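You operate a simulated robot arm through the tools that you are given. There is no shell and no other tool. Be economical: measure what you need, move in short steps, check, and stop when the job is done.

The job below is to be done with a simulated two-armed robot. You get a single attempt, and the scene is never put back.

JOB
Put the cheese made on 03 JAN 27 in the basket and lower it into the brine.
Fine: close the grid lid over it before lowering; set the grey lever to FREE, bring the long lever down and set the grey lever back to HOLD; leave the other cheeses. Where these are worked on the way, their far stop is far enough and under half their travel is too little: grid lid.

Only the result counts: the job must be done as asked and must still hold three seconds after the hand-in. Knocking over, shifting, dropping, spilling or breaking anything else fails it. Lids that push on must go on centred and level and be pressed home; caps that screw on are set level and turned clockwise until they are tight.

ROBOT AND FRAMES
Two 6-joint arms with two-finger grippers on one trunk, on a base that drives. Base frame: it is fixed to the floor where the robot stands at the start and does not move with it; the origin is under the middle of the robot, x ahead of it, y to its left, z up. Readings come in mm, degrees, newtons and seconds.
The left shoulder is at the start at [30, 178, 1113], the right one opposite. With the tool pointing down near the work surface each hand reaches from about 580 to 720 mm from the robot's upright axis, wherever it stands, measured 20 degrees to its own side. Places, roughly: grey lever by the tub [800, -200, 700]; grid lid [800, 100, 900]; inside of the wire basket [800, 100, 900]; long lever by the tub [900, -400, 1000]; small cheese [-500, 2000, 1250]; wire basket [800, 100, 900]. Payload 2.54 kg a hand.
The TCP of each hand is the grasp point between the finger pads, 30 mm short of the fingertips. In the tool frame z runs along the fingers and y along their closing line. The gripper opens to 116 mm. The gripper's body begins 95 mm behind the TCP.
Orientation is told as [roll, pitch, yaw] about the base's x, y, z axes, in that order, counted from this pose: with the fingers straight down and closing along the base's y, the tool's x points along the base's -x, its y along +y and its z along -z.

CONTROLS
- The arms move only by the tool drive_tool. It takes "left_series", "right_series" or both (then of equal length, played together; a hand with none holds still); each is a list of rows, each a list of 7 numbers: the closure, from 0 (fully open) to 1 (shut), then the shift along the tool's x, y, z in mm, then the turn, a rotation vector about the tool's x, y, z in degrees. In form: [[hand, dx, dy, dz, ax, ay, az], ...]. A call has 1 to 10 rows; each row is the pose to reach, as a shift and turn from the pose commanded when the call began, along the tool's axes at that moment. Each row takes 0.2 s and may step no farther than 50 mm and 8.6 degrees from the row before; otherwise, or with a gripper value out of range, the whole call is refused. Where a pose cannot be reached the arm comes as near as it can. A force on the tool above 90 N (or 10 N above the force at the start of the call, whichever is more), or a blocked arm, ends the call early, and 0.2 s more pass. The fingers move at their own pace (about 153 mm/s each) and stop on an object; they squeeze with about 24 N. The grip force told is the motor's: it shows also when the fingers shut on nothing. Time passes only in rows, and 0.2 s behind the last, so rows that repeat a pose let the fingers close. It gives the time, the measured TCP pose, the force on the tool (base axes), the opening and the grip force at its end, in the units of the frame above (readings bear some noise), with the torque about the TCP (base axes, N m) and any sound that the robot's microphone picked up.
- Cameras (640 x 400 px; columns grow to the right, rows downward): "scene" is now at [45.1, 9.6, 1829.1]; the picture's right is [0.11, -0.99, 0.00], its down [-0.80, -0.09, -0.60] and it looks along [0.59, 0.07, -0.80] (base axes); focal length 256 px, centre (320, 200). "left" rides on the left gripper at [69, 15, -122] in its tool frame; the picture's right is [-0.21, 0.98, 0.00], its down [-0.83, -0.18, -0.53] and it looks along [-0.52, -0.11, 0.85] (tool axes); focal length 251 px, centre (320, 200). "right" rides on the right gripper at [69, -15, -122] in its tool frame; the picture's right is [0.21, 0.98, 0.00], its down [-0.83, 0.18, -0.53] and it looks along [-0.52, 0.11, 0.85] (tool axes); focal length 251 px, centre (320, 200). There is no depth. A picture from a camera that has moved, and an enlarged one, comes with that camera's place and axes in the base frame and with its lens.
- camera(camera): a new picture of that camera. It takes no simulated time.
- move_column(by): slides the trunk up (or, below 0, down) by that many mm; the arms and the scene camera ride with it, the base frame stays. It gives what a move gives, with no picture.
- roll_base(legs): drives the robot by 1 to 6 legs, each [ahead, left, turn to the left] in mm, mm and degrees, along the robot's own axes; the way and the turn of a leg run together, so that a leg with both is an arc; at most 1500 mm and 180 degrees a leg. The arms and the cameras ride along, it lands a little off, and it stops where it bumps. It gives what a move gives.
- turn_head(pan, tilt): turns the head with the scene camera to pan (to the left, within 143 degrees either way) and tilt (down, from -29 to 69), counted from straight ahead of the robot. It gives what a move gives.
- inspect(camera, box): a new picture of the part [left, top, right, bottom] of that camera's present view, enlarged. It takes no simulated time.
- job_done(): hands the job in; it is judged then, once.

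Go step by step. Nothing tells you exact positions but the pictures and the camera data: compare them with the known pose of the tool, close in by small moves and look again before you grip or let go. The budget is 120 turns and 88 pictures, counting those below and the enlarged ones. Unless the task says otherwise, let go and move clear before handing in, and close with one line.

The tools are called after "Emit:" as name(argument=value, ...) on one line, values as JSON. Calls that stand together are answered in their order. drive_tool: Moves the arms, as the interface text tells. Its arguments: {"type":"object","properties":{"left_series":{"type":"array","items":{"type":"array","items":{"type":"number"}}},"right_series":{"type":"array","items":{"type":"array","items":{"type":"number"}}}},"required":[]} The other tools are called the same way: move_column (by) slides the trunk up or down; roll_base (legs) drives the base; turn_head (pan, tilt) turns the head that bears the scene camera; camera (camera) takes a picture; inspect (camera, box) takes an enlarged picture of a part of a camera's view; job_done () hands the job in.

At the start:

```text
time: 0.0
left_ee_pos: [514.6, 190.7, 1431.3]
left_tool_rot: [0.0, 0.1, 0.0]
left_contact_force: [-0.4, -0.2, -0.3]
left_ft_torque: [0.01, 0.01, 0.0]
left_grip_width: 116.3
left_gripper_force: 0.0
right_ee_pos: [506.3, -304.5, 1452.8]
right_tool_rot: [-0.1, 0.0, 0.0]
right_contact_force: [0.7, 0.0, -0.5]
right_ft_torque: [0.02, -0.01, -0.02]
right_grip_width: 115.9
right_gripper_force: 0.0
trunk travel left (down, up): [-325.0, 215.0]
robot x, y, heading: [-2.6, 3.5, 0.0]
head pan, tilt: [6.4, 53.3]
```

scene: 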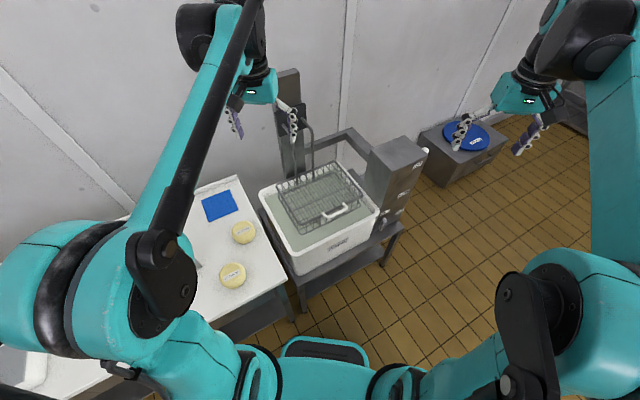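
right: 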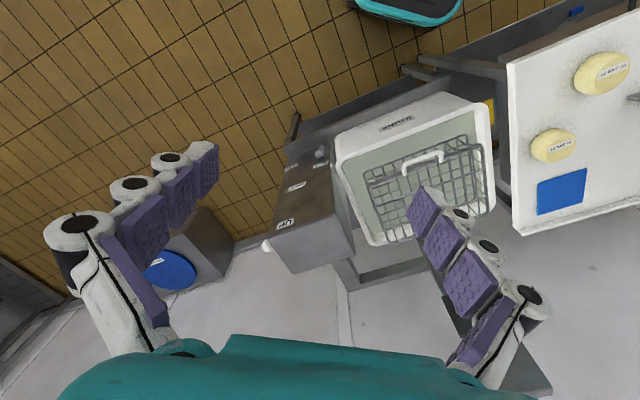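
left: 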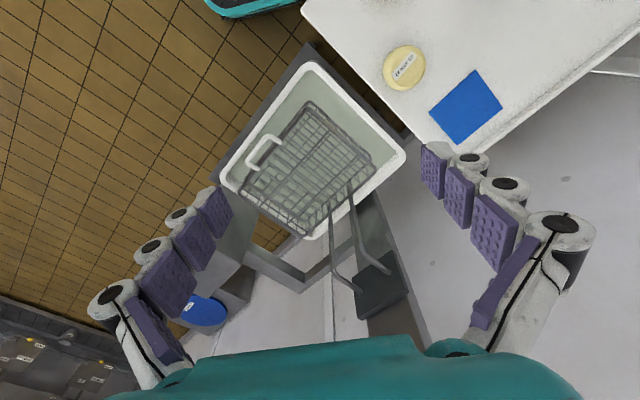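

I see the tub with the basket ahead, a lever box on its right and a table with two cheeses on its left. I will look closer at the labels and look round toward the listed small cheese.

Emit:
inspect(camera="scene", box=[180, 170, 280, 300])

Emit:
inspect(camera="scene", box=[260, 110, 440, 270])

Emit:
turn_head(pan=105, tilt=25)

Emit:
camera(camera="scene")

```text
3.08 times, centred on (230, 235) of scene
camera zoom: at [45.1, 9.6, 1829.1], right [0.11, -0.99, 0.0], down [-0.8, -0.09, -0.6], along [0.59, 0.07, -0.8], focal length 787 px, centre (597, 92)
```

zoom: 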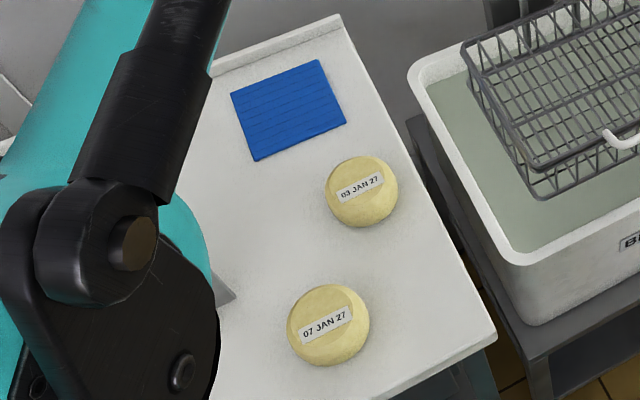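

```text
2.50 times, centred on (350, 190) of scene
camera zoom: at [45.1, 9.6, 1829.1], right [0.11, -0.99, 0.0], down [-0.8, -0.09, -0.6], along [0.59, 0.07, -0.8], focal length 639 px, centre (245, 225)
```

zoom: 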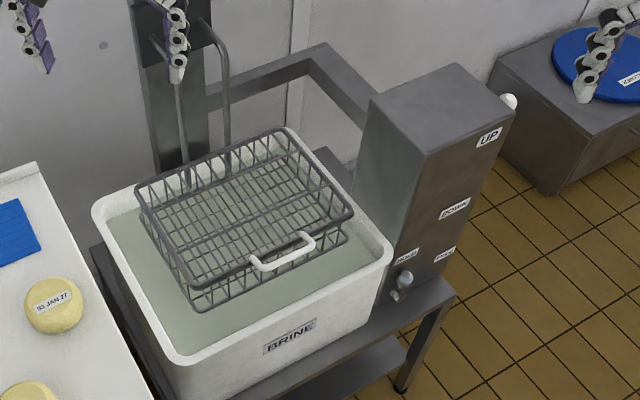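

```text
time: 1.8
left_ee_pos: [514.6, 190.7, 1430.8]
left_tool_rot: [0.0, 0.0, 0.0]
left_contact_force: [-0.5, 0.2, 0.0]
left_ft_torque: [0.01, 0.0, 0.01]
left_grip_width: 115.9
left_gripper_force: 0.1
right_ee_pos: [507.2, -305.3, 1452.2]
right_tool_rot: [0.0, 0.1, 0.0]
right_contact_force: [-0.7, 0.2, -0.4]
right_ft_torque: [0.04, -0.02, -0.05]
right_grip_width: 115.9
right_gripper_force: 0.1
trunk travel left (down, up): [-325.0, 215.0]
robot x, y, heading: [2.4, 0.8, -0.1]
head pan, tilt: [105.0, 25.0]
```

```text
82 pictures are left
camera scene: at [-52.0, 90.4, 1871.0], right [0.97, 0.26, 0.0], down [0.11, -0.41, -0.91], along [-0.23, 0.88, -0.42], focal length 256 px, centre (320, 200)
```

scene: 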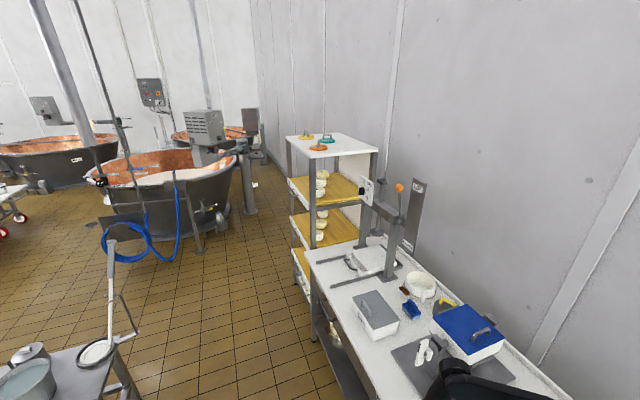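

One table label looks like 03 (or 09/08) JAN 27, and there's a rack with cheeses where the "small cheese" is listed. I'll zoom in on both before choosing.

Emit:
inspect(camera="scene", box=[280, 120, 400, 300])

Emit:
inspect(camera="left", box=[380, 40, 430, 95])

Emit:
inspect(camera="right", box=[525, 40, 635, 170])

```text
2.22 times, centred on (340, 210) of scene
camera zoom: at [-52.0, 90.4, 1871.0], right [0.97, 0.26, 0.0], down [0.11, -0.41, -0.91], along [-0.23, 0.88, -0.42], focal length 568 px, centre (276, 178)
```

zoom: 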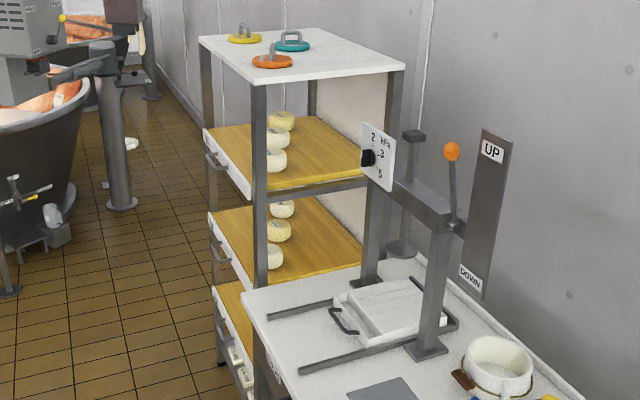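

```text
7.27 times, centred on (405, 68) of left
camera zoom: at [446.5, 205.4, 1552.1], right [0.21, 0.98, 0.0], down [0.83, -0.18, 0.53], along [0.52, -0.11, -0.85], focal length 1829 px, centre (-298, 1164)
```

zoom: 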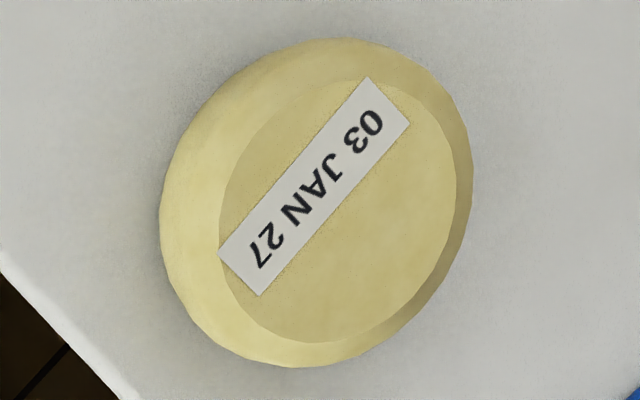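

```text
3.08 times, centred on (580, 105) of right
camera zoom: at [437.7, -319.4, 1574.4], right [-0.21, 0.98, 0.0], down [0.83, 0.18, 0.53], along [0.52, 0.11, -0.85], focal length 774 px, centre (-480, 492)
```

zoom: 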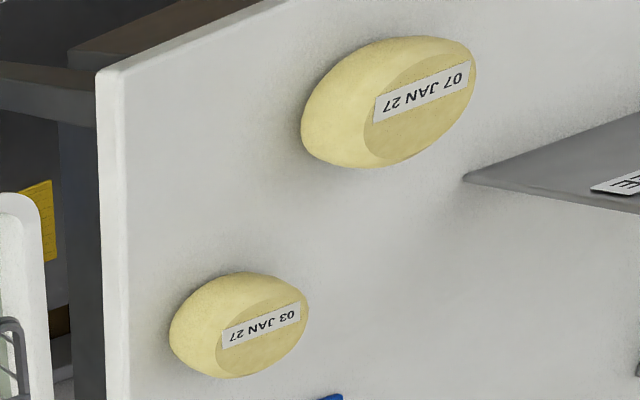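

The cheese labelled 03 JAN 27 is the one nearer the wall on the left table, at about [541, 395, 870], diameter about 100 mm. Now a close look at the basket, lid and levers.

Emit:
turn_head(pan=0, tilt=50)

Emit:
inspect(camera="left", box=[200, 60, 420, 330])

Emit:
inspect(camera="right", box=[240, 80, 500, 280])

Emit:
camera(camera="scene")

```text
time: 3.6
left_ee_pos: [514.4, 191.6, 1432.1]
left_tool_rot: [0.0, 0.0, 0.0]
left_contact_force: [0.6, -0.3, -0.4]
left_ft_torque: [-0.02, -0.01, 0.05]
left_grip_width: 116.0
left_gripper_force: 0.1
right_ee_pos: [508.2, -303.6, 1451.9]
right_tool_rot: [0.0, -0.1, -0.1]
right_contact_force: [1.2, 0.2, 0.1]
right_ft_torque: [-0.01, -0.01, -0.01]
right_grip_width: 116.1
right_gripper_force: 0.1
trunk travel left (down, up): [-325.0, 215.0]
robot x, y, heading: [2.7, -2.0, -0.3]
head pan, tilt: [0.0, 50.0]
```

```text
1.48 times, centred on (310, 195) of left
camera zoom: at [446.5, 205.4, 1552.1], right [0.21, 0.98, 0.0], down [0.83, -0.18, 0.53], along [0.52, -0.11, -0.85], focal length 372 px, centre (335, 207)
```

zoom: 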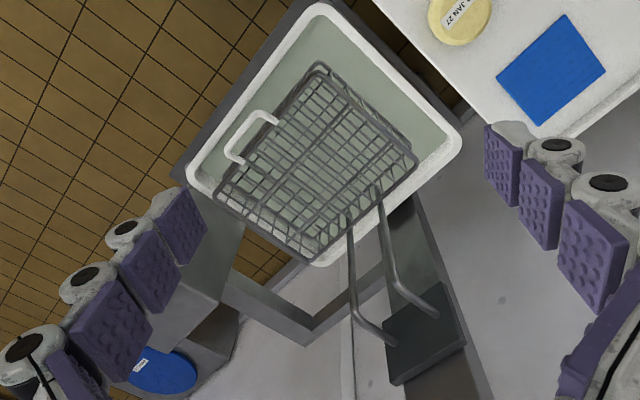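

```text
2.00 times, centred on (370, 180) of right
camera zoom: at [437.7, -319.4, 1574.4], right [-0.21, 0.98, 0.0], down [0.83, 0.18, 0.53], along [0.52, 0.11, -0.85], focal length 503 px, centre (220, 240)
```

zoom: 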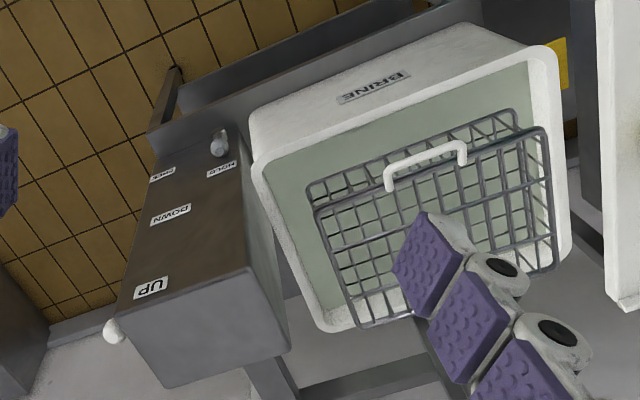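

```text
76 pictures are left
camera scene: at [48.8, 1.4, 1833.5], right [0.0, -1.0, 0.0], down [-0.77, 0.0, -0.64], along [0.64, 0.0, -0.77], focal length 256 px, centre (320, 200)
```

scene: 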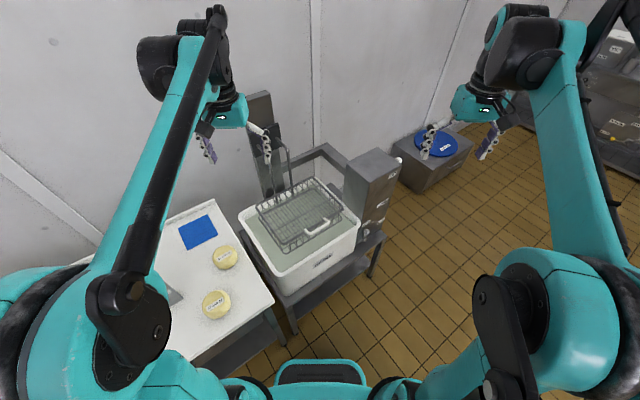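

The station stands turned about 34° to my left; lid handle at about [637, 3, 941], hinge at the rear, knob of the long lever near [970, −366, 1020]. I back off, turn square to the station and sidestep so the basket is ahead-left, then look.

Emit:
roll_base(legs=[[-200, 0, 0], [0, 0, 34], [0, -560, 0]])

Emit:
camera(camera="scene")

```text
time: 9.6
left_ee_pos: [434.2, -20.9, 1430.7]
left_tool_rot: [0.0, 0.0, 33.5]
left_contact_force: [-0.2, 0.1, 0.4]
left_ft_torque: [0.0, 0.0, 0.01]
left_grip_width: 116.3
left_gripper_force: 0.2
right_ee_pos: [701.3, -438.2, 1452.4]
right_tool_rot: [0.0, -0.1, 33.5]
right_contact_force: [0.7, -0.6, -0.4]
right_ft_torque: [0.01, 0.03, -0.02]
right_grip_width: 116.1
right_gripper_force: 0.0
trunk travel left (down, up): [-325.0, 215.0]
robot x, y, heading: [110.7, -464.8, 33.5]
head pan, tilt: [0.0, 50.0]
```

```text
75 pictures are left
camera scene: at [151.9, -438.1, 1833.5], right [0.55, -0.83, 0.0], down [-0.64, -0.42, -0.64], along [0.54, 0.36, -0.77], focal length 256 px, centre (320, 200)
```

scene: 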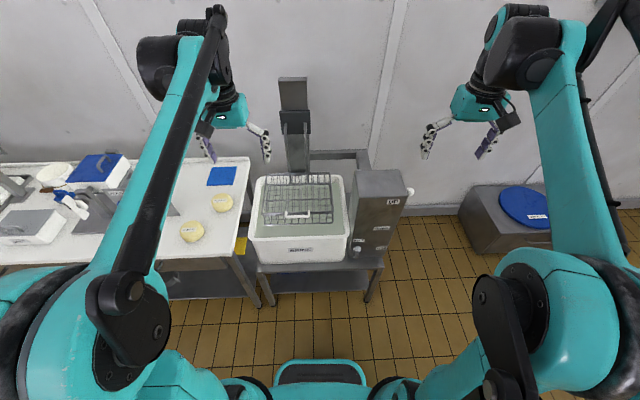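

Facing the station squarely now. I drive ahead 170 mm and take hand pictures of the basket and lid.

Emit:
roll_base(legs=[[170, 0, 0]])

Emit:
camera(camera="left")

Emit:
inspect(camera="scene", box=[220, 100, 440, 330])

Emit:
camera(camera="right")

```text
time: 11.0
left_ee_pos: [574.6, 72.0, 1431.3]
left_tool_rot: [0.0, 0.1, 33.6]
left_contact_force: [-0.6, 0.4, 0.0]
left_ft_torque: [0.01, 0.0, -0.01]
left_grip_width: 115.9
left_gripper_force: 0.1
right_ee_pos: [843.0, -344.1, 1451.5]
right_tool_rot: [0.1, -0.1, 33.5]
right_contact_force: [0.1, -0.4, -0.1]
right_ft_torque: [0.0, 0.0, 0.03]
right_grip_width: 115.9
right_gripper_force: 0.1
trunk travel left (down, up): [-325.0, 215.0]
robot x, y, heading: [253.1, -371.5, 33.5]
head pan, tilt: [0.0, 50.0]
```

```text
74 pictures are left
camera left: at [509.4, 46.3, 1552.1], right [-0.36, 0.93, 0.0], down [0.79, 0.31, 0.53], along [0.5, 0.19, -0.85], focal length 251 px, centre (320, 200)
```

left: 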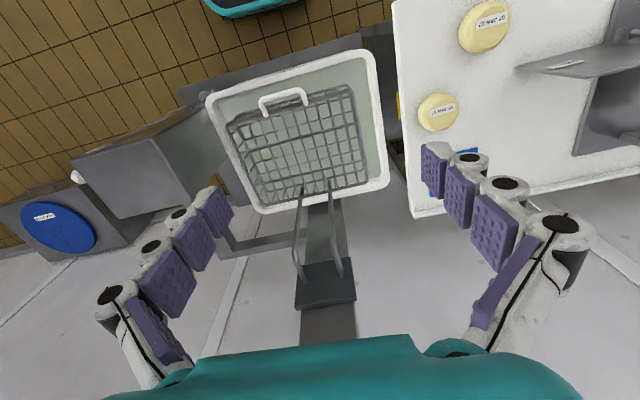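

```text
1.74 times, centred on (330, 215) of scene
camera zoom: at [292.9, -344.0, 1833.5], right [0.55, -0.83, 0.0], down [-0.64, -0.42, -0.64], along [0.54, 0.36, -0.77], focal length 445 px, centre (303, 174)
```

zoom: 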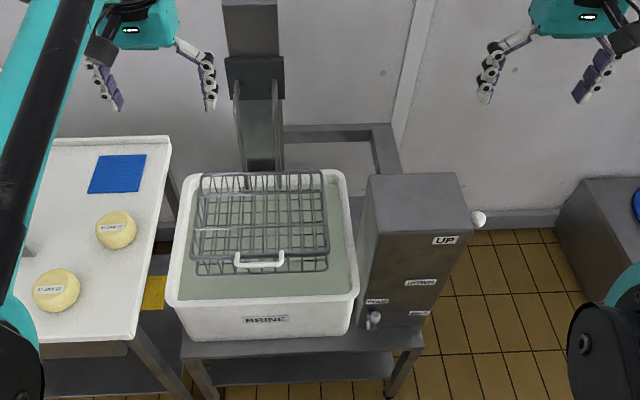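

```text
72 pictures are left
camera right: at [793.5, -395.0, 1574.5], right [-0.72, 0.69, 0.0], down [0.59, 0.61, 0.53], along [0.37, 0.38, -0.85], focal length 251 px, centre (320, 200)
```

right: 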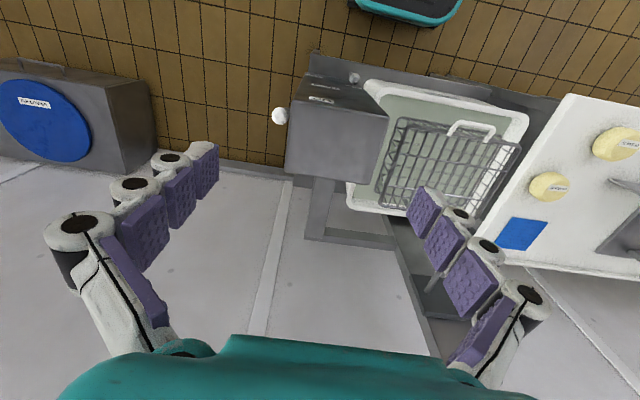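

Handle bar is about 537 ahead, 100 left, z ≈ 912 in robot terms, the hinge about 807 ahead. I back off 60 mm and turn the left hand so the fingers close fore-and-aft on the bar.

Emit:
roll_base(legs=[[-60, 0, 0]])

Emit:
drive_tool(left_series=[[0, 0, -9, 0, 0, 0, 8.5], [0, 0, -18, 0, 0, 0, 17], [0, 0, -27, 0, 0, 0, 25.5], [0, 0, -36, 0, 0, 0, 34], [0, 0, -45, 0, 0, 0, 42.5], [0, 0, -54, 0, 0, 0, 51], [0, 0, -63, 0, 0, 0, 59.5], [0, 0, -72, 0, 0, 0, 68], [0, 0, -81, 0, 0, 0, 76.5], [0, 0, -90, 0, 0, 0, 85]])

```text
time: 12.0
left_ee_pos: [525.2, 38.7, 1432.1]
left_tool_rot: [0.0, 0.0, 33.7]
left_contact_force: [-0.4, 0.2, -0.2]
left_ft_torque: [0.01, -0.03, 0.02]
left_grip_width: 115.8
left_gripper_force: 0.2
right_ee_pos: [791.3, -378.7, 1452.3]
right_tool_rot: [0.0, 0.0, 33.7]
right_contact_force: [-0.6, 0.3, -0.6]
right_ft_torque: [0.03, -0.03, 0.02]
right_grip_width: 116.0
right_gripper_force: 0.0
trunk travel left (down, up): [-325.0, 215.0]
robot x, y, heading: [201.0, -405.9, 33.5]
head pan, tilt: [0.0, 50.0]
```

```text
time: 14.2
left_ee_pos: [577.1, -34.8, 1431.6]
left_tool_rot: [-0.1, -0.1, -51.5]
left_contact_force: [0.5, -0.3, -0.4]
left_ft_torque: [0.02, 0.01, 0.03]
left_grip_width: 115.8
left_gripper_force: 0.1
right_ee_pos: [793.5, -377.1, 1452.6]
right_tool_rot: [0.0, -0.1, 33.5]
right_contact_force: [-0.1, 0.5, 0.3]
right_ft_torque: [-0.02, 0.03, -0.02]
right_grip_width: 116.0
right_gripper_force: 0.0
trunk travel left (down, up): [-325.0, 215.0]
robot x, y, heading: [204.0, -406.0, 33.5]
head pan, tilt: [0.0, 50.0]
```

Tool is turned; handle now about 599 ahead, 100 left. I go down above it with a 25° forward tilt and half-closed fingers, then look.

Emit:
drive_tool(left_series=[[0.1, 0, 0, 40, -2.5, -0.1, 0.5], [0.2, 0, 0, 80, -5, -0.2, 1], [0.3, 0, 0, 120, -7.5, -0.3, 1.5], [0.4, 0, 2, 160, -10, -0.4, 2], [0.5, 0, 5, 200, -12.5, -0.5, 2.5], [0.6, 0, 8, 240, -15, -0.7, 3], [0.65, 0, 11, 280, -17.5, -0.8, 3.5], [0.65, 0, 14, 320, -20, -0.9, 4], [0.65, 0, 17, 350, -22.5, -1, 4.5], [0.65, 0, 20, 375, -25, -1.1, 5]])

Emit:
camera(camera="left")

Emit:
inspect(camera="scene", box=[210, 90, 400, 290])

```text
time: 16.4
left_ee_pos: [591.4, -22.5, 1056.1]
left_tool_rot: [25.0, 0.0, -56.5]
left_contact_force: [0.2, 0.1, 0.3]
left_ft_torque: [0.0, -0.01, -0.01]
left_grip_width: 40.8
left_gripper_force: 0.1
right_ee_pos: [794.3, -377.7, 1451.9]
right_tool_rot: [0.0, 0.0, 33.7]
right_contact_force: [0.8, 0.5, -0.2]
right_ft_torque: [0.03, 0.02, 0.0]
right_grip_width: 116.0
right_gripper_force: 0.1
trunk travel left (down, up): [-325.0, 215.0]
robot x, y, heading: [202.9, -408.7, 33.6]
head pan, tilt: [0.0, 50.0]
```

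```text
71 pictures are left
camera left: at [522.5, 13.9, 1171.6], right [0.86, 0.31, 0.41], down [0.13, -0.9, 0.41], along [0.5, -0.29, -0.81], focal length 251 px, centre (320, 200)
```

left: 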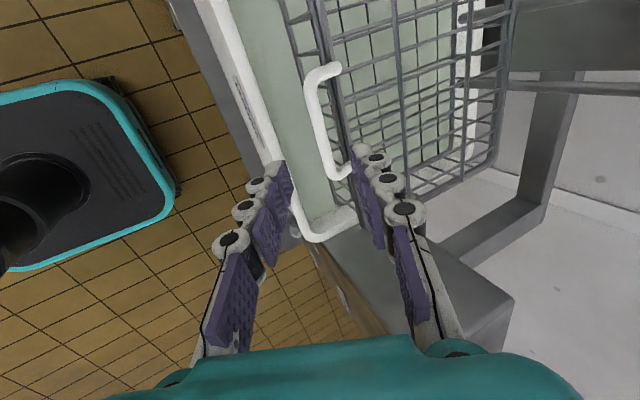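

```text
2.00 times, centred on (305, 190) of scene
camera zoom: at [244.6, -376.5, 1833.4], right [0.55, -0.83, 0.0], down [-0.64, -0.42, -0.64], along [0.53, 0.36, -0.77], focal length 511 px, centre (350, 220)
```

zoom: 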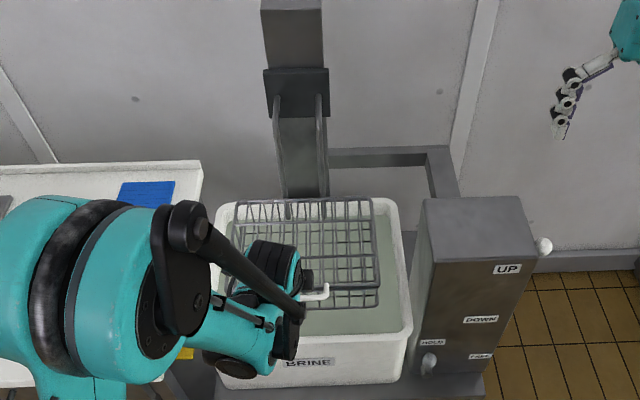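

The bar lies in line with the tool axis, about 158 mm ahead of the grasp point. I close in 115 mm and look again.

Emit:
drive_tool(left_series=[[0.65, -8, -2, 40, 0, 0, 0], [0.65, -15, -2, 80, 0, 0, 0], [0.65, -15, -2, 115, 0, 0, 0]])

Emit:
camera(camera="left")

```text
time: 17.2
left_ee_pos: [637.2, -8.4, 949.7]
left_tool_rot: [24.9, 0.0, -56.5]
left_contact_force: [-0.4, 0.3, 2.7]
left_ft_torque: [0.03, -0.06, 0.01]
left_grip_width: 40.7
left_gripper_force: 0.0
right_ee_pos: [793.6, -377.0, 1451.2]
right_tool_rot: [0.1, 0.0, 33.6]
right_contact_force: [-0.5, -0.1, -0.1]
right_ft_torque: [-0.03, 0.0, 0.0]
right_grip_width: 116.1
right_gripper_force: 0.1
trunk travel left (down, up): [-325.0, 215.0]
robot x, y, heading: [199.2, -406.7, 33.5]
head pan, tilt: [0.0, 50.0]
```

```text
69 pictures are left
camera left: at [569.4, 27.1, 1066.0], right [0.86, 0.31, 0.41], down [0.13, -0.9, 0.41], along [0.5, -0.29, -0.81], focal length 251 px, centre (320, 200)
```

left: 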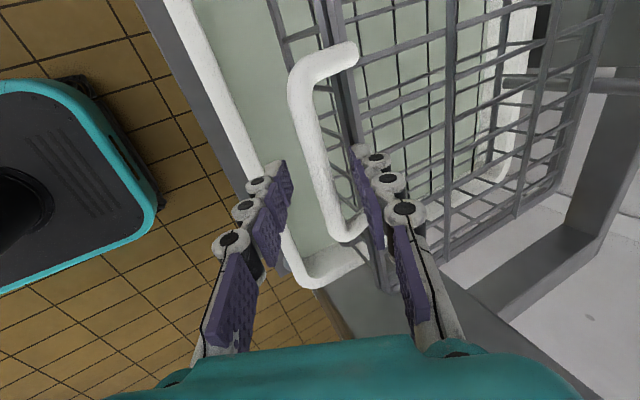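

The rear finger seems close to the lid's front rail. I lift a bit, reduce the tilt to 10° and narrow the fingers so the rear one fits between bar and rail.

Emit:
drive_tool(left_series=[[0.65, 3, 10, -26, 0, 0, 0], [0.75, 6, 16.7, -26.4, 7.5, 0, 0], [0.78, 8, 16.7, -26.4, 15, 0, 0], [0.78, 8, 13, -12, 15, 0, 0]])

Emit:
camera(camera="left")

```text
time: 18.2
left_ee_pos: [638.5, 1.5, 967.1]
left_tool_rot: [9.9, 0.0, -56.5]
left_contact_force: [0.6, -1.1, 0.1]
left_ft_torque: [-0.01, 0.03, 0.01]
left_grip_width: 25.8
left_gripper_force: 0.0
right_ee_pos: [793.9, -377.3, 1451.8]
right_tool_rot: [0.0, 0.0, 33.6]
right_contact_force: [-0.2, 0.1, 0.4]
right_ft_torque: [-0.01, 0.02, -0.02]
right_grip_width: 115.9
right_gripper_force: 0.0
trunk travel left (down, up): [-325.0, 215.0]
robot x, y, heading: [205.0, -404.3, 33.6]
head pan, tilt: [0.0, 50.0]
```

```text
68 pictures are left
camera left: at [596.2, 54.5, 1089.1], right [0.92, 0.35, 0.17], down [0.23, -0.84, 0.49], along [0.32, -0.42, -0.85], focal length 251 px, centre (320, 200)
```

left: 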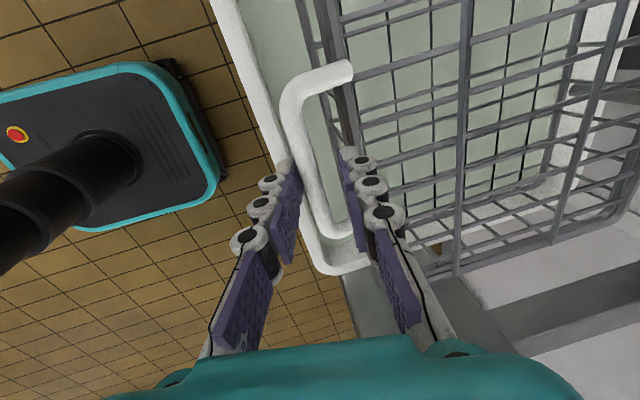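

The bar sits about 8 mm toward the front of the tool axis. I shift by that, advance 37 mm and look before gripping.

Emit:
drive_tool(left_series=[[0.78, 0, -8, 0, 0, 0, 0], [0.78, 0, -8, 20, 0, 0, 0], [0.78, 0, -8, 36, 0, 0, 0]])

Emit:
camera(camera="left")

```text
time: 19.0
left_ee_pos: [638.3, -0.4, 931.3]
left_tool_rot: [9.9, -0.1, -56.5]
left_contact_force: [-0.9, -0.3, -0.6]
left_ft_torque: [-0.01, 0.02, 0.05]
left_grip_width: 25.0
left_gripper_force: 0.1
right_ee_pos: [792.4, -377.5, 1451.7]
right_tool_rot: [0.1, -0.1, 33.6]
right_contact_force: [0.6, 0.4, -0.4]
right_ft_torque: [0.04, -0.01, 0.02]
right_grip_width: 116.0
right_gripper_force: 0.0
trunk travel left (down, up): [-325.0, 215.0]
robot x, y, heading: [201.8, -405.5, 33.5]
head pan, tilt: [0.0, 50.0]
```

```text
67 pictures are left
camera left: at [594.9, 53.1, 1052.5], right [0.92, 0.35, 0.17], down [0.23, -0.84, 0.49], along [0.32, -0.42, -0.85], focal length 251 px, centre (320, 200)
```

left: 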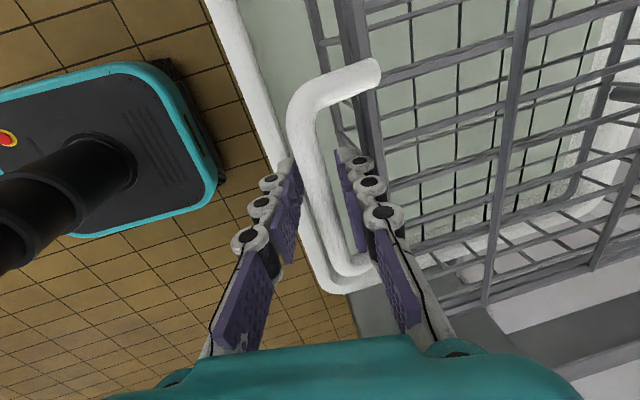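

The bar is between the fingers. I close on it.

Emit:
drive_tool(left_series=[[1, 0, 0, 3, 0, 0, 0], [1, 0, 0, 3, 0, 0, 0]])

Emit:
camera(camera="left")

```text
time: 19.6
left_ee_pos: [640.3, 2.5, 927.3]
left_tool_rot: [10.1, -0.1, -56.4]
left_contact_force: [16.7, 11.9, 13.2]
left_ft_torque: [-0.41, 0.23, 0.69]
left_grip_width: 11.0
left_gripper_force: 36.6
right_ee_pos: [794.4, -376.3, 1451.2]
right_tool_rot: [0.0, 0.1, 33.7]
right_contact_force: [-0.5, -0.3, 0.3]
right_ft_torque: [0.01, 0.02, 0.01]
right_grip_width: 115.7
right_gripper_force: 0.1
trunk travel left (down, up): [-325.0, 215.0]
robot x, y, heading: [205.7, -406.4, 33.7]
head pan, tilt: [0.0, 50.0]
```

```text
66 pictures are left
camera left: at [597.2, 54.8, 1049.1], right [0.92, 0.35, 0.17], down [0.23, -0.84, 0.49], along [0.32, -0.41, -0.85], focal length 251 px, centre (320, 200)
```

left: 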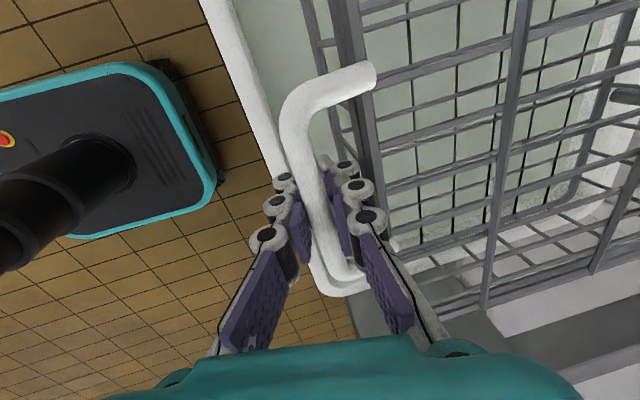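

The bar is gripped. I lift it along the hinge arc (radius about 270 mm), first 36°.

Emit:
drive_tool(left_series=[[1, 0, 0, -10, 0, 0, 0], [1, 0, 7, -41, 0, 0, 0], [1, 0, 24, -80, 0, 0, 0], [1, 0, 47, -115.6, 0, 0, 0], [1, 0, 75, -147, 0, 0, 0]])

Emit:
camera(camera="left")

Emit:
camera(camera="scene")

```text
time: 20.8
left_ee_pos: [684.2, 34.0, 1079.4]
left_tool_rot: [9.6, 0.0, -56.3]
left_contact_force: [32.3, 33.3, -37.8]
left_ft_torque: [-0.52, 1.41, 0.73]
left_grip_width: 11.4
left_gripper_force: 36.3
right_ee_pos: [801.2, -368.8, 1448.4]
right_tool_rot: [-0.1, 0.4, 33.7]
right_contact_force: [-0.3, 0.5, 0.4]
right_ft_torque: [-0.02, 0.01, 0.01]
right_grip_width: 115.8
right_gripper_force: 0.1
trunk travel left (down, up): [-325.0, 215.0]
robot x, y, heading: [203.5, -406.0, 33.5]
head pan, tilt: [0.0, 50.0]
```

```text
65 pictures are left
camera left: at [641.9, 87.3, 1201.4], right [0.92, 0.35, 0.17], down [0.23, -0.84, 0.5], along [0.31, -0.42, -0.85], focal length 251 px, centre (320, 200)
```

left: 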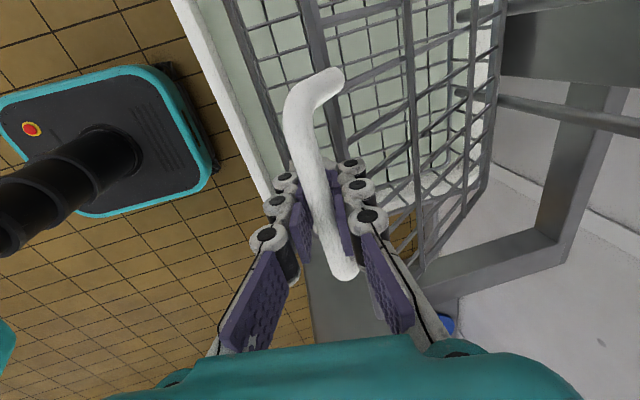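

```text
64 pictures are left
camera scene: at [253.7, -366.9, 1832.7], right [0.55, -0.83, 0.0], down [-0.64, -0.43, -0.64], along [0.53, 0.35, -0.77], focal length 256 px, centre (320, 200)
```

scene: 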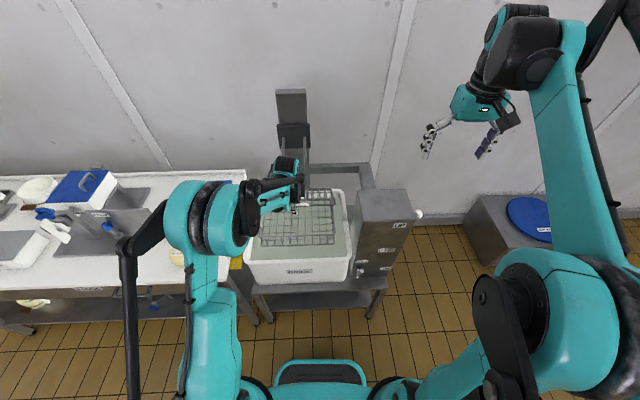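

The lid swings; true radius is nearer 235 mm. I continue along the corrected arc to 70° while tilting the tool forward for reach.

Emit:
drive_tool(left_series=[[1, 0, 5.4, 8, 0, 0, 0], [1, 0, 22, -4, -3, 0, 0], [1, 0, 39, -15.5, -6, 0, 0], [1, 0, 57, -25, -9, 0, 0], [1, 0, 76, -33, -12, 0, 0], [1, 0, 95, -39, -15, 0, 0], [1, 0, 115.4, -43.6, -18, 0, 0]])

Emit:
camera(camera="left")

```text
time: 22.4
left_ee_pos: [765.8, 85.0, 1151.3]
left_tool_rot: [28.3, -0.1, -56.4]
left_contact_force: [-16.3, -4.1, 14.5]
left_ft_torque: [-1.08, 0.75, 0.7]
left_grip_width: 22.9
left_gripper_force: 42.8
right_ee_pos: [790.4, -379.3, 1452.7]
right_tool_rot: [0.0, -0.1, 33.7]
right_contact_force: [0.5, 0.3, 0.1]
right_ft_torque: [-0.05, 0.03, 0.01]
right_grip_width: 116.3
right_gripper_force: 0.0
trunk travel left (down, up): [-325.0, 215.0]
robot x, y, heading: [201.2, -405.8, 33.8]
head pan, tilt: [0.0, 50.0]
```

```text
63 pictures are left
camera left: at [690.9, 116.9, 1264.2], right [0.84, 0.3, 0.46], down [0.11, -0.92, 0.39], along [0.54, -0.27, -0.8], focal length 251 px, centre (320, 200)
```

left: 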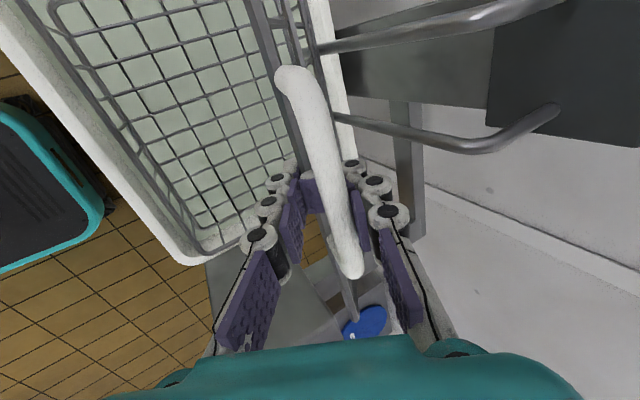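

Lid is near 72° and the finger tips now also straddle its rail. I loosen to a cage and keep pushing it along the arc to its stop.

Emit:
drive_tool(left_series=[[0.72, 0, 0, -3, 0, 0, 0], [0.72, 0, 20, 5, 0, 0, 0], [0.72, 0, 42, 12, 0, 0, 0], [0.72, 0, 60, 20, 0, 0, 0], [0.72, 0, 80, 28, 0, 0, 0], [0.72, 0, 95, 38, 0, 0, 0]])

Emit:
camera(camera="left")

Emit:
inspect(camera="scene", box=[210, 70, 420, 300])

```text
time: 23.8
left_ee_pos: [847.3, 142.4, 1164.1]
left_tool_rot: [28.2, 0.0, -56.3]
left_contact_force: [-16.5, -5.3, 21.9]
left_ft_torque: [-2.37, 2.26, 1.07]
left_grip_width: 49.9
left_gripper_force: 45.0
right_ee_pos: [788.8, -380.0, 1454.3]
right_tool_rot: [0.1, -0.2, 33.6]
right_contact_force: [0.0, -0.5, -0.8]
right_ft_torque: [0.04, -0.02, -0.02]
right_grip_width: 116.1
right_gripper_force: 0.2
trunk travel left (down, up): [-325.0, 215.0]
robot x, y, heading: [200.9, -403.9, 33.8]
head pan, tilt: [0.0, 50.0]
```

```text
62 pictures are left
camera left: at [773.0, 173.5, 1277.6], right [0.84, 0.3, 0.46], down [0.11, -0.92, 0.38], along [0.54, -0.27, -0.8], focal length 251 px, centre (320, 200)
```

left: 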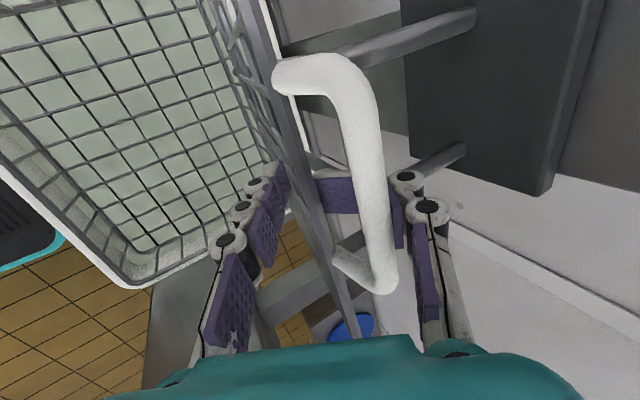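

```text
1.74 times, centred on (315, 185) of scene
camera zoom: at [237.5, -380.0, 1833.9], right [0.55, -0.83, 0.0], down [-0.64, -0.42, -0.65], along [0.54, 0.36, -0.76], focal length 445 px, centre (329, 226)
```

zoom: 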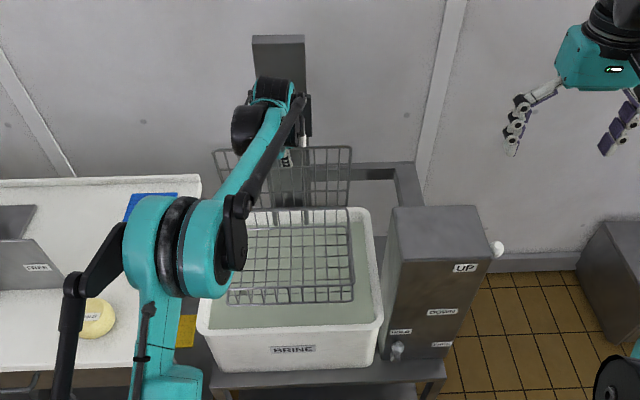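

The lid now appears past vertical. I open the fingers and back out along the tool axis, then check that it stays up.

Emit:
drive_tool(left_series=[[0.3, 0, 0, 0, 0, 0, 0], [0.0, 0, 0, 0, 0, 0, 0], [0.0, 0, 0, -30, 0, 0, 0], [0.0, 0, 0, -75, 0, 0, 0], [0.0, 0, -20, -120, 0, 0, 0], [0, 0, -60, -140, 0, 0, 0]])

Emit:
camera(camera="left")

```text
time: 25.2
left_ee_pos: [751.0, 75.6, 1257.6]
left_tool_rot: [28.0, -0.1, -56.5]
left_contact_force: [0.0, 0.6, 0.3]
left_ft_torque: [0.0, -0.02, -0.02]
left_grip_width: 115.9
left_gripper_force: 0.0
right_ee_pos: [792.2, -378.9, 1452.7]
right_tool_rot: [0.0, -0.1, 33.7]
right_contact_force: [-1.1, 0.6, -0.1]
right_ft_torque: [0.04, -0.07, -0.01]
right_grip_width: 116.1
right_gripper_force: 0.0
trunk travel left (down, up): [-325.0, 215.0]
robot x, y, heading: [200.9, -405.6, 33.6]
head pan, tilt: [0.0, 50.0]
```

```text
60 pictures are left
camera left: at [676.8, 107.6, 1370.5], right [0.84, 0.3, 0.46], down [0.11, -0.92, 0.39], along [0.54, -0.27, -0.8], focal length 251 px, centre (320, 200)
```

left: 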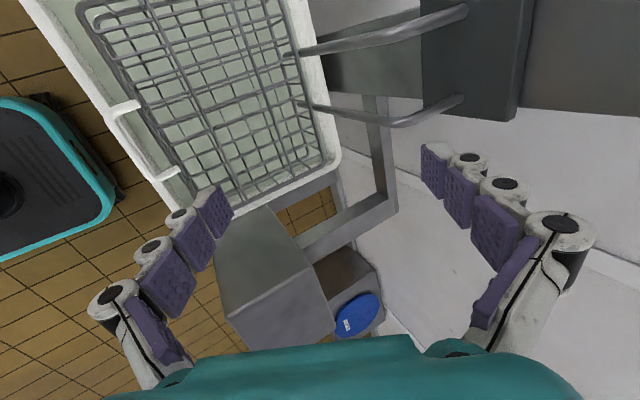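

The lid fell shut again, so it was not at its far stop. I'll regrip the bar and this time push it all the way to the stop.

Emit:
drive_tool(left_series=[[0.2, 0, -37, 24, 2.6, 0, 0], [0.4, 0, -74, 48, 5.2, 0, 0], [0.6, 0, -111, 72, 7.8, 0, 0], [0.74, 0, -148, 96, 10.4, 0, 0], [0.74, 0, -185, 120, 13, 0, 0], [0.74, 0, -222, 144, 15.6, 0, 0], [0.74, 0, -258, 168, 18, 0, 0], [0.74, 0, -258, 168, 18, 0, 0]])

Emit:
camera(camera="left")

```text
time: 27.0
left_ee_pos: [628.0, -6.4, 985.7]
left_tool_rot: [9.9, -0.1, -56.6]
left_contact_force: [0.2, 0.1, -0.8]
left_ft_torque: [-0.01, 0.03, 0.0]
left_grip_width: 30.3
left_gripper_force: 0.0
right_ee_pos: [792.3, -378.0, 1452.9]
right_tool_rot: [0.0, -0.1, 33.6]
right_contact_force: [-0.7, -0.2, 0.0]
right_ft_torque: [0.01, -0.02, -0.02]
right_grip_width: 116.0
right_gripper_force: 0.1
trunk travel left (down, up): [-325.0, 215.0]
robot x, y, heading: [200.9, -406.4, 33.7]
head pan, tilt: [0.0, 50.0]
```

```text
59 pictures are left
camera left: at [586.2, 46.4, 1107.6], right [0.92, 0.35, 0.17], down [0.23, -0.84, 0.49], along [0.32, -0.42, -0.85], focal length 251 px, centre (320, 200)
```

left: 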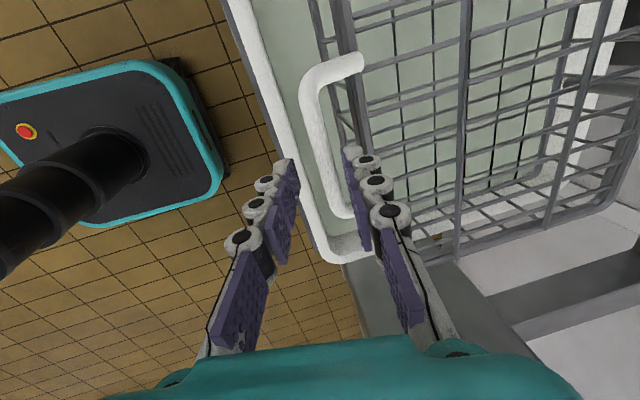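

Centred on the bar. I advance, grip and lift along the arc to 45°.

Emit:
drive_tool(left_series=[[0.74, 0, 0, 30, 0, 0, 0], [0.74, 0, 0, 57, 0, 0, 0], [1, 0, 0, 57, 0, 0, 0], [1, 0, 0, 57, 0, 0, 0], [1, 0, 9.3, 21, 0, 0, 0], [1, 0, 24, -13, 0, 0, 0], [1, 0, 44, -44.5, 0, 0, 0], [1, 0, 69, -72.3, 0, 0, 0], [1, 0, 97.5, -96, 0, 0, 0]])

```text
time: 29.0
left_ee_pos: [694.3, 38.1, 1098.4]
left_tool_rot: [9.8, 0.0, -56.5]
left_contact_force: [7.6, 7.4, -9.5]
left_ft_torque: [-0.13, 0.02, 0.41]
left_grip_width: 11.2
left_gripper_force: 36.2
right_ee_pos: [793.4, -376.1, 1451.2]
right_tool_rot: [0.0, 0.2, 33.7]
right_contact_force: [0.8, 0.6, 0.2]
right_ft_torque: [-0.02, -0.02, 0.03]
right_grip_width: 116.1
right_gripper_force: 0.0
trunk travel left (down, up): [-325.0, 215.0]
robot x, y, heading: [200.6, -402.8, 33.6]
head pan, tilt: [0.0, 50.0]
```

Good, forces are low. I continue the arc to about 115° with an opened cage and growing forward tilt, expecting the stop.

Emit:
drive_tool(left_series=[[1, 0, 36, -20.6, -4, 0, 0], [0.85, 0, 75, -35, -10, 0, 0], [0.65, 0, 115, -42, -17, 0, 0], [0.55, 0, 156.6, -42, -24, 0, 0], [0.55, 0, 197, -35, -31, 0, 0], [0.55, 0, 236, -20.5, -38, 0, 0], [0.55, 0, 272, 0, -45, 0, 0]])

Emit:
camera(camera="left")

Emit:
inspect(camera="scene", box=[210, 70, 420, 300])

```text
time: 30.6
left_ee_pos: [914.3, 184.5, 1145.7]
left_tool_rot: [54.9, -0.1, -56.4]
left_contact_force: [-33.9, -19.3, -7.7]
left_ft_torque: [-1.36, 1.11, 0.51]
left_grip_width: 111.8
left_gripper_force: 45.2
right_ee_pos: [788.6, -377.8, 1453.1]
right_tool_rot: [-0.1, -0.2, 33.7]
right_contact_force: [1.0, 0.6, -0.5]
right_ft_torque: [-0.03, -0.01, -0.01]
right_grip_width: 115.8
right_gripper_force: 0.0
trunk travel left (down, up): [-325.0, 215.0]
robot x, y, heading: [204.0, -409.4, 33.7]
head pan, tilt: [0.0, 50.0]
```

```text
58 pictures are left
camera left: at [800.3, 190.6, 1226.2], right [0.59, 0.13, 0.8], down [0.01, -0.99, 0.16], along [0.81, -0.09, -0.58], focal length 251 px, centre (320, 200)
```

left: 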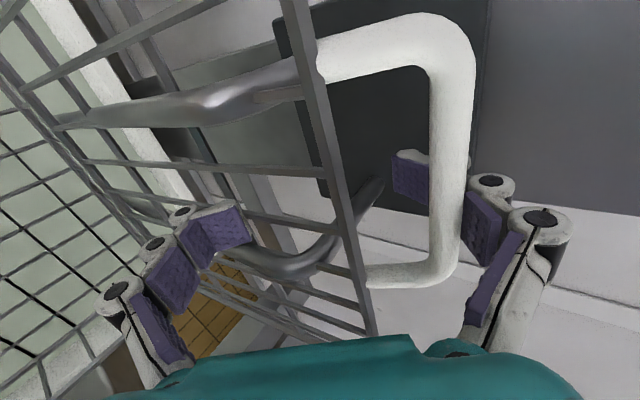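

```text
1.74 times, centred on (315, 185) of scene
camera zoom: at [237.8, -378.9, 1833.1], right [0.55, -0.83, 0.0], down [-0.64, -0.42, -0.65], along [0.54, 0.36, -0.76], focal length 445 px, centre (329, 226)
```

zoom: 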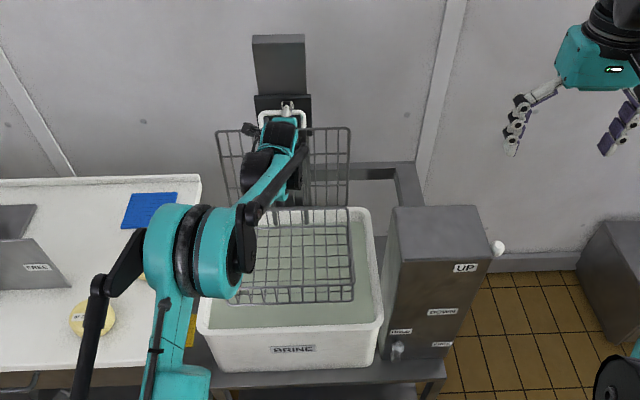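

The lid seems to be against its stop now. I open fully and withdraw up and toward me so neither finger drags the bar.

Emit:
drive_tool(left_series=[[0, 0, 0, 0, 0, 0, 0], [0, 0, 6.5, -13.6, 0, 0, 0], [0, 0, 17, -36, 0, 0, 0], [0, 0, 34, -72, 0, 0, 0], [0, 0, 52, -109, 0, 0, 0], [0, 0, 52, -150, 0, 0, 0]])

Emit:
camera(camera="left")

```text
time: 32.0
left_ee_pos: [839.3, 133.3, 1275.9]
left_tool_rot: [55.1, 0.0, -56.5]
left_contact_force: [-0.2, 0.2, -0.8]
left_ft_torque: [0.02, 0.0, -0.01]
left_grip_width: 116.5
left_gripper_force: 0.1
right_ee_pos: [791.5, -379.3, 1452.1]
right_tool_rot: [0.0, -0.1, 33.6]
right_contact_force: [-0.5, -0.3, -0.2]
right_ft_torque: [0.01, -0.05, -0.04]
right_grip_width: 115.9
right_gripper_force: 0.2
trunk travel left (down, up): [-325.0, 215.0]
robot x, y, heading: [202.8, -405.3, 33.7]
head pan, tilt: [0.0, 50.0]
```

```text
56 pictures are left
camera left: at [725.2, 139.2, 1356.4], right [0.58, 0.13, 0.8], down [0.0, -0.99, 0.16], along [0.81, -0.09, -0.58], focal length 251 px, centre (320, 200)
```

left: 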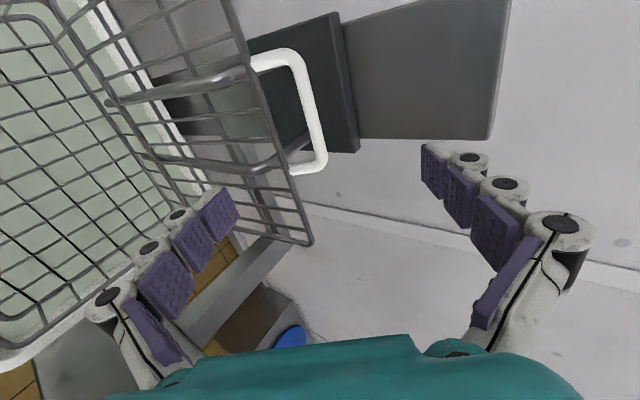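

The lid now stays open by itself, leaning back. I retract the left hand and return it to straight-down, then drive toward the cheese.

Emit:
drive_tool(left_series=[[0, 0, -19, -27, 7.8, 0, 0], [0, 0, -38, -54, 15.7, 0, 0], [0, 0, -57, -81, 23.6, 0, 0], [0, 0, -76, -108, 31.4, 0, 0], [0, 0, -95, -135, 39.3, 0, 0], [0, 0, -114, -162, 47.1, 0, 0], [0, 0, -132, -188, 55, 0, 0]])

Emit:
drive_tool(left_series=[[0, 9, 0, 0, 0, 0, -8.5], [0, 18, 0, 0, 0, 0, -17], [0, 27, 0, 0, 0, 0, -25.5], [0, 36, 0, 0, 0, 0, -34], [0, 45, 0, 0, 0, 0, -42.5], [0, 54, 0, 0, 0, 0, -51], [0, 63, 0, 0, 0, 0, -59.5], [0, 72, 0, 0, 0, 0, -68], [0, 81, 0, 0, 0, 0, -76.5], [0, 90, 0, 0, 0, 0, -85]])

Emit:
roll_base(legs=[[0, 300, 0], [60, 0, 0]])

Emit:
camera(camera="left")

Emit:
camera(camera="scene")

```text
time: 33.6
left_ee_pos: [649.3, 4.8, 1273.0]
left_tool_rot: [-0.1, 0.0, -56.6]
left_contact_force: [0.3, -0.1, 0.3]
left_ft_torque: [0.0, 0.0, -0.01]
left_grip_width: 115.9
left_gripper_force: 0.0
right_ee_pos: [792.6, -378.6, 1451.4]
right_tool_rot: [0.0, 0.0, 33.6]
right_contact_force: [-0.3, 0.5, 0.4]
right_ft_torque: [0.0, -0.01, 0.01]
right_grip_width: 115.8
right_gripper_force: 0.0
trunk travel left (down, up): [-325.0, 215.0]
robot x, y, heading: [204.2, -407.9, 33.7]
head pan, tilt: [0.0, 50.0]
```

```text
time: 35.8
left_ee_pos: [599.0, 82.2, 1273.1]
left_tool_rot: [-0.1, 0.1, 28.7]
left_contact_force: [0.3, 0.5, -0.5]
left_ft_torque: [0.02, 0.04, 0.01]
left_grip_width: 115.9
left_gripper_force: 0.1
right_ee_pos: [793.2, -378.2, 1452.3]
right_tool_rot: [0.0, 0.0, 33.6]
right_contact_force: [-0.1, -0.5, 0.5]
right_ft_torque: [-0.04, 0.01, -0.01]
right_grip_width: 116.0
right_gripper_force: 0.0
trunk travel left (down, up): [-325.0, 215.0]
robot x, y, heading: [201.6, -405.0, 33.6]
head pan, tilt: [0.0, 50.0]
```

```text
time: 38.4
left_ee_pos: [482.8, 366.6, 1272.0]
left_tool_rot: [0.0, 0.0, 28.8]
left_contact_force: [-0.1, 0.1, -0.3]
left_ft_torque: [-0.02, 0.03, 0.0]
left_grip_width: 116.2
left_gripper_force: 0.0
right_ee_pos: [677.1, -94.0, 1451.6]
right_tool_rot: [0.0, 0.0, 33.8]
right_contact_force: [0.5, -0.2, 0.2]
right_ft_torque: [-0.06, 0.02, -0.03]
right_grip_width: 116.2
right_gripper_force: 0.1
trunk travel left (down, up): [-325.0, 215.0]
robot x, y, heading: [86.0, -120.7, 33.7]
head pan, tilt: [0.0, 50.0]
```

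```text
55 pictures are left
camera left: at [415.2, 345.7, 1393.4], right [-0.28, 0.96, 0.0], down [0.81, 0.24, 0.53], along [0.51, 0.15, -0.85], focal length 251 px, centre (320, 200)
```

left: 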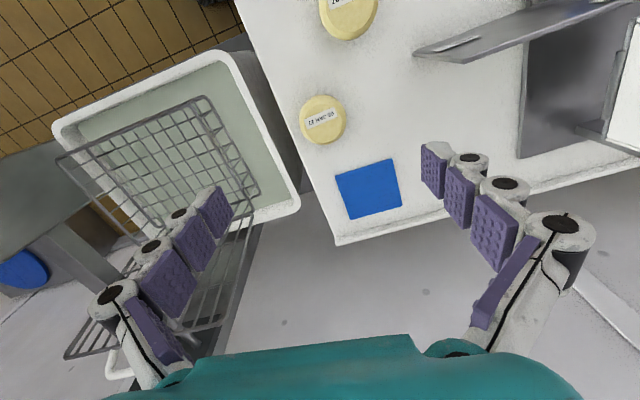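

```text
54 pictures are left
camera scene: at [127.5, -93.7, 1833.5], right [0.56, -0.83, 0.0], down [-0.64, -0.43, -0.64], along [0.53, 0.36, -0.77], focal length 256 px, centre (320, 200)
```

scene: 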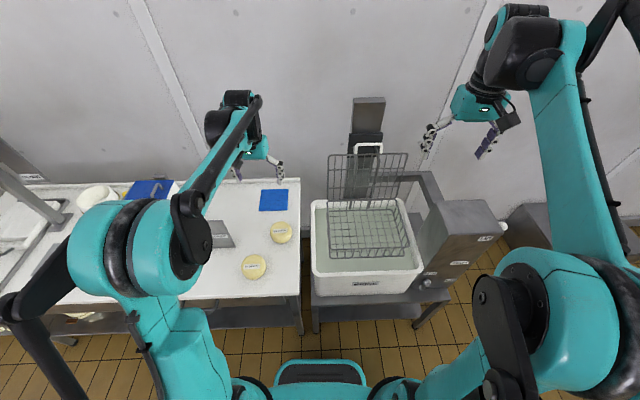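

Cheese estimate: about [539, 388, 875]. I lower the open hand over it to z ≈ 1000 and look.

Emit:
drive_tool(left_series=[[0, -12, -1.5, 45, 0, 0, 0], [0, -24, -3, 90, 0, 0, 0], [0, -36, -4.5, 135, 0, 0, 0], [0, -48, -6, 180, 0, 0, 0], [0, -60, -7.5, 225, 0, 0, 0], [0, -60, -7.5, 265, 0, 0, 0]])

Emit:
camera(camera="left")

```text
time: 39.8
left_ee_pos: [538.5, 386.8, 1006.6]
left_tool_rot: [0.0, 0.0, 28.6]
left_contact_force: [0.2, 0.5, -0.2]
left_ft_torque: [0.03, -0.02, -0.01]
left_grip_width: 116.0
left_gripper_force: 0.1
right_ee_pos: [677.5, -94.3, 1452.1]
right_tool_rot: [0.0, 0.1, 33.8]
right_contact_force: [0.6, 0.0, -0.4]
right_ft_torque: [0.02, -0.01, 0.01]
right_grip_width: 115.8
right_gripper_force: 0.1
trunk travel left (down, up): [-325.0, 215.0]
robot x, y, heading: [85.3, -123.9, 33.9]
head pan, tilt: [0.0, 50.0]
```

```text
53 pictures are left
camera left: at [471.7, 367.0, 1128.3], right [-0.28, 0.96, 0.0], down [0.81, 0.24, 0.53], along [0.51, 0.15, -0.85], focal length 251 px, centre (320, 200)
```

left: 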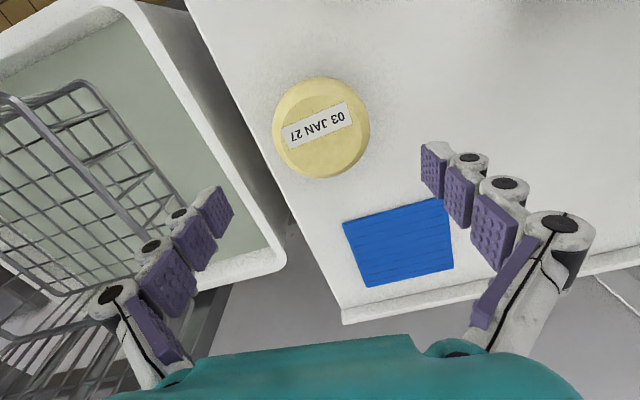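

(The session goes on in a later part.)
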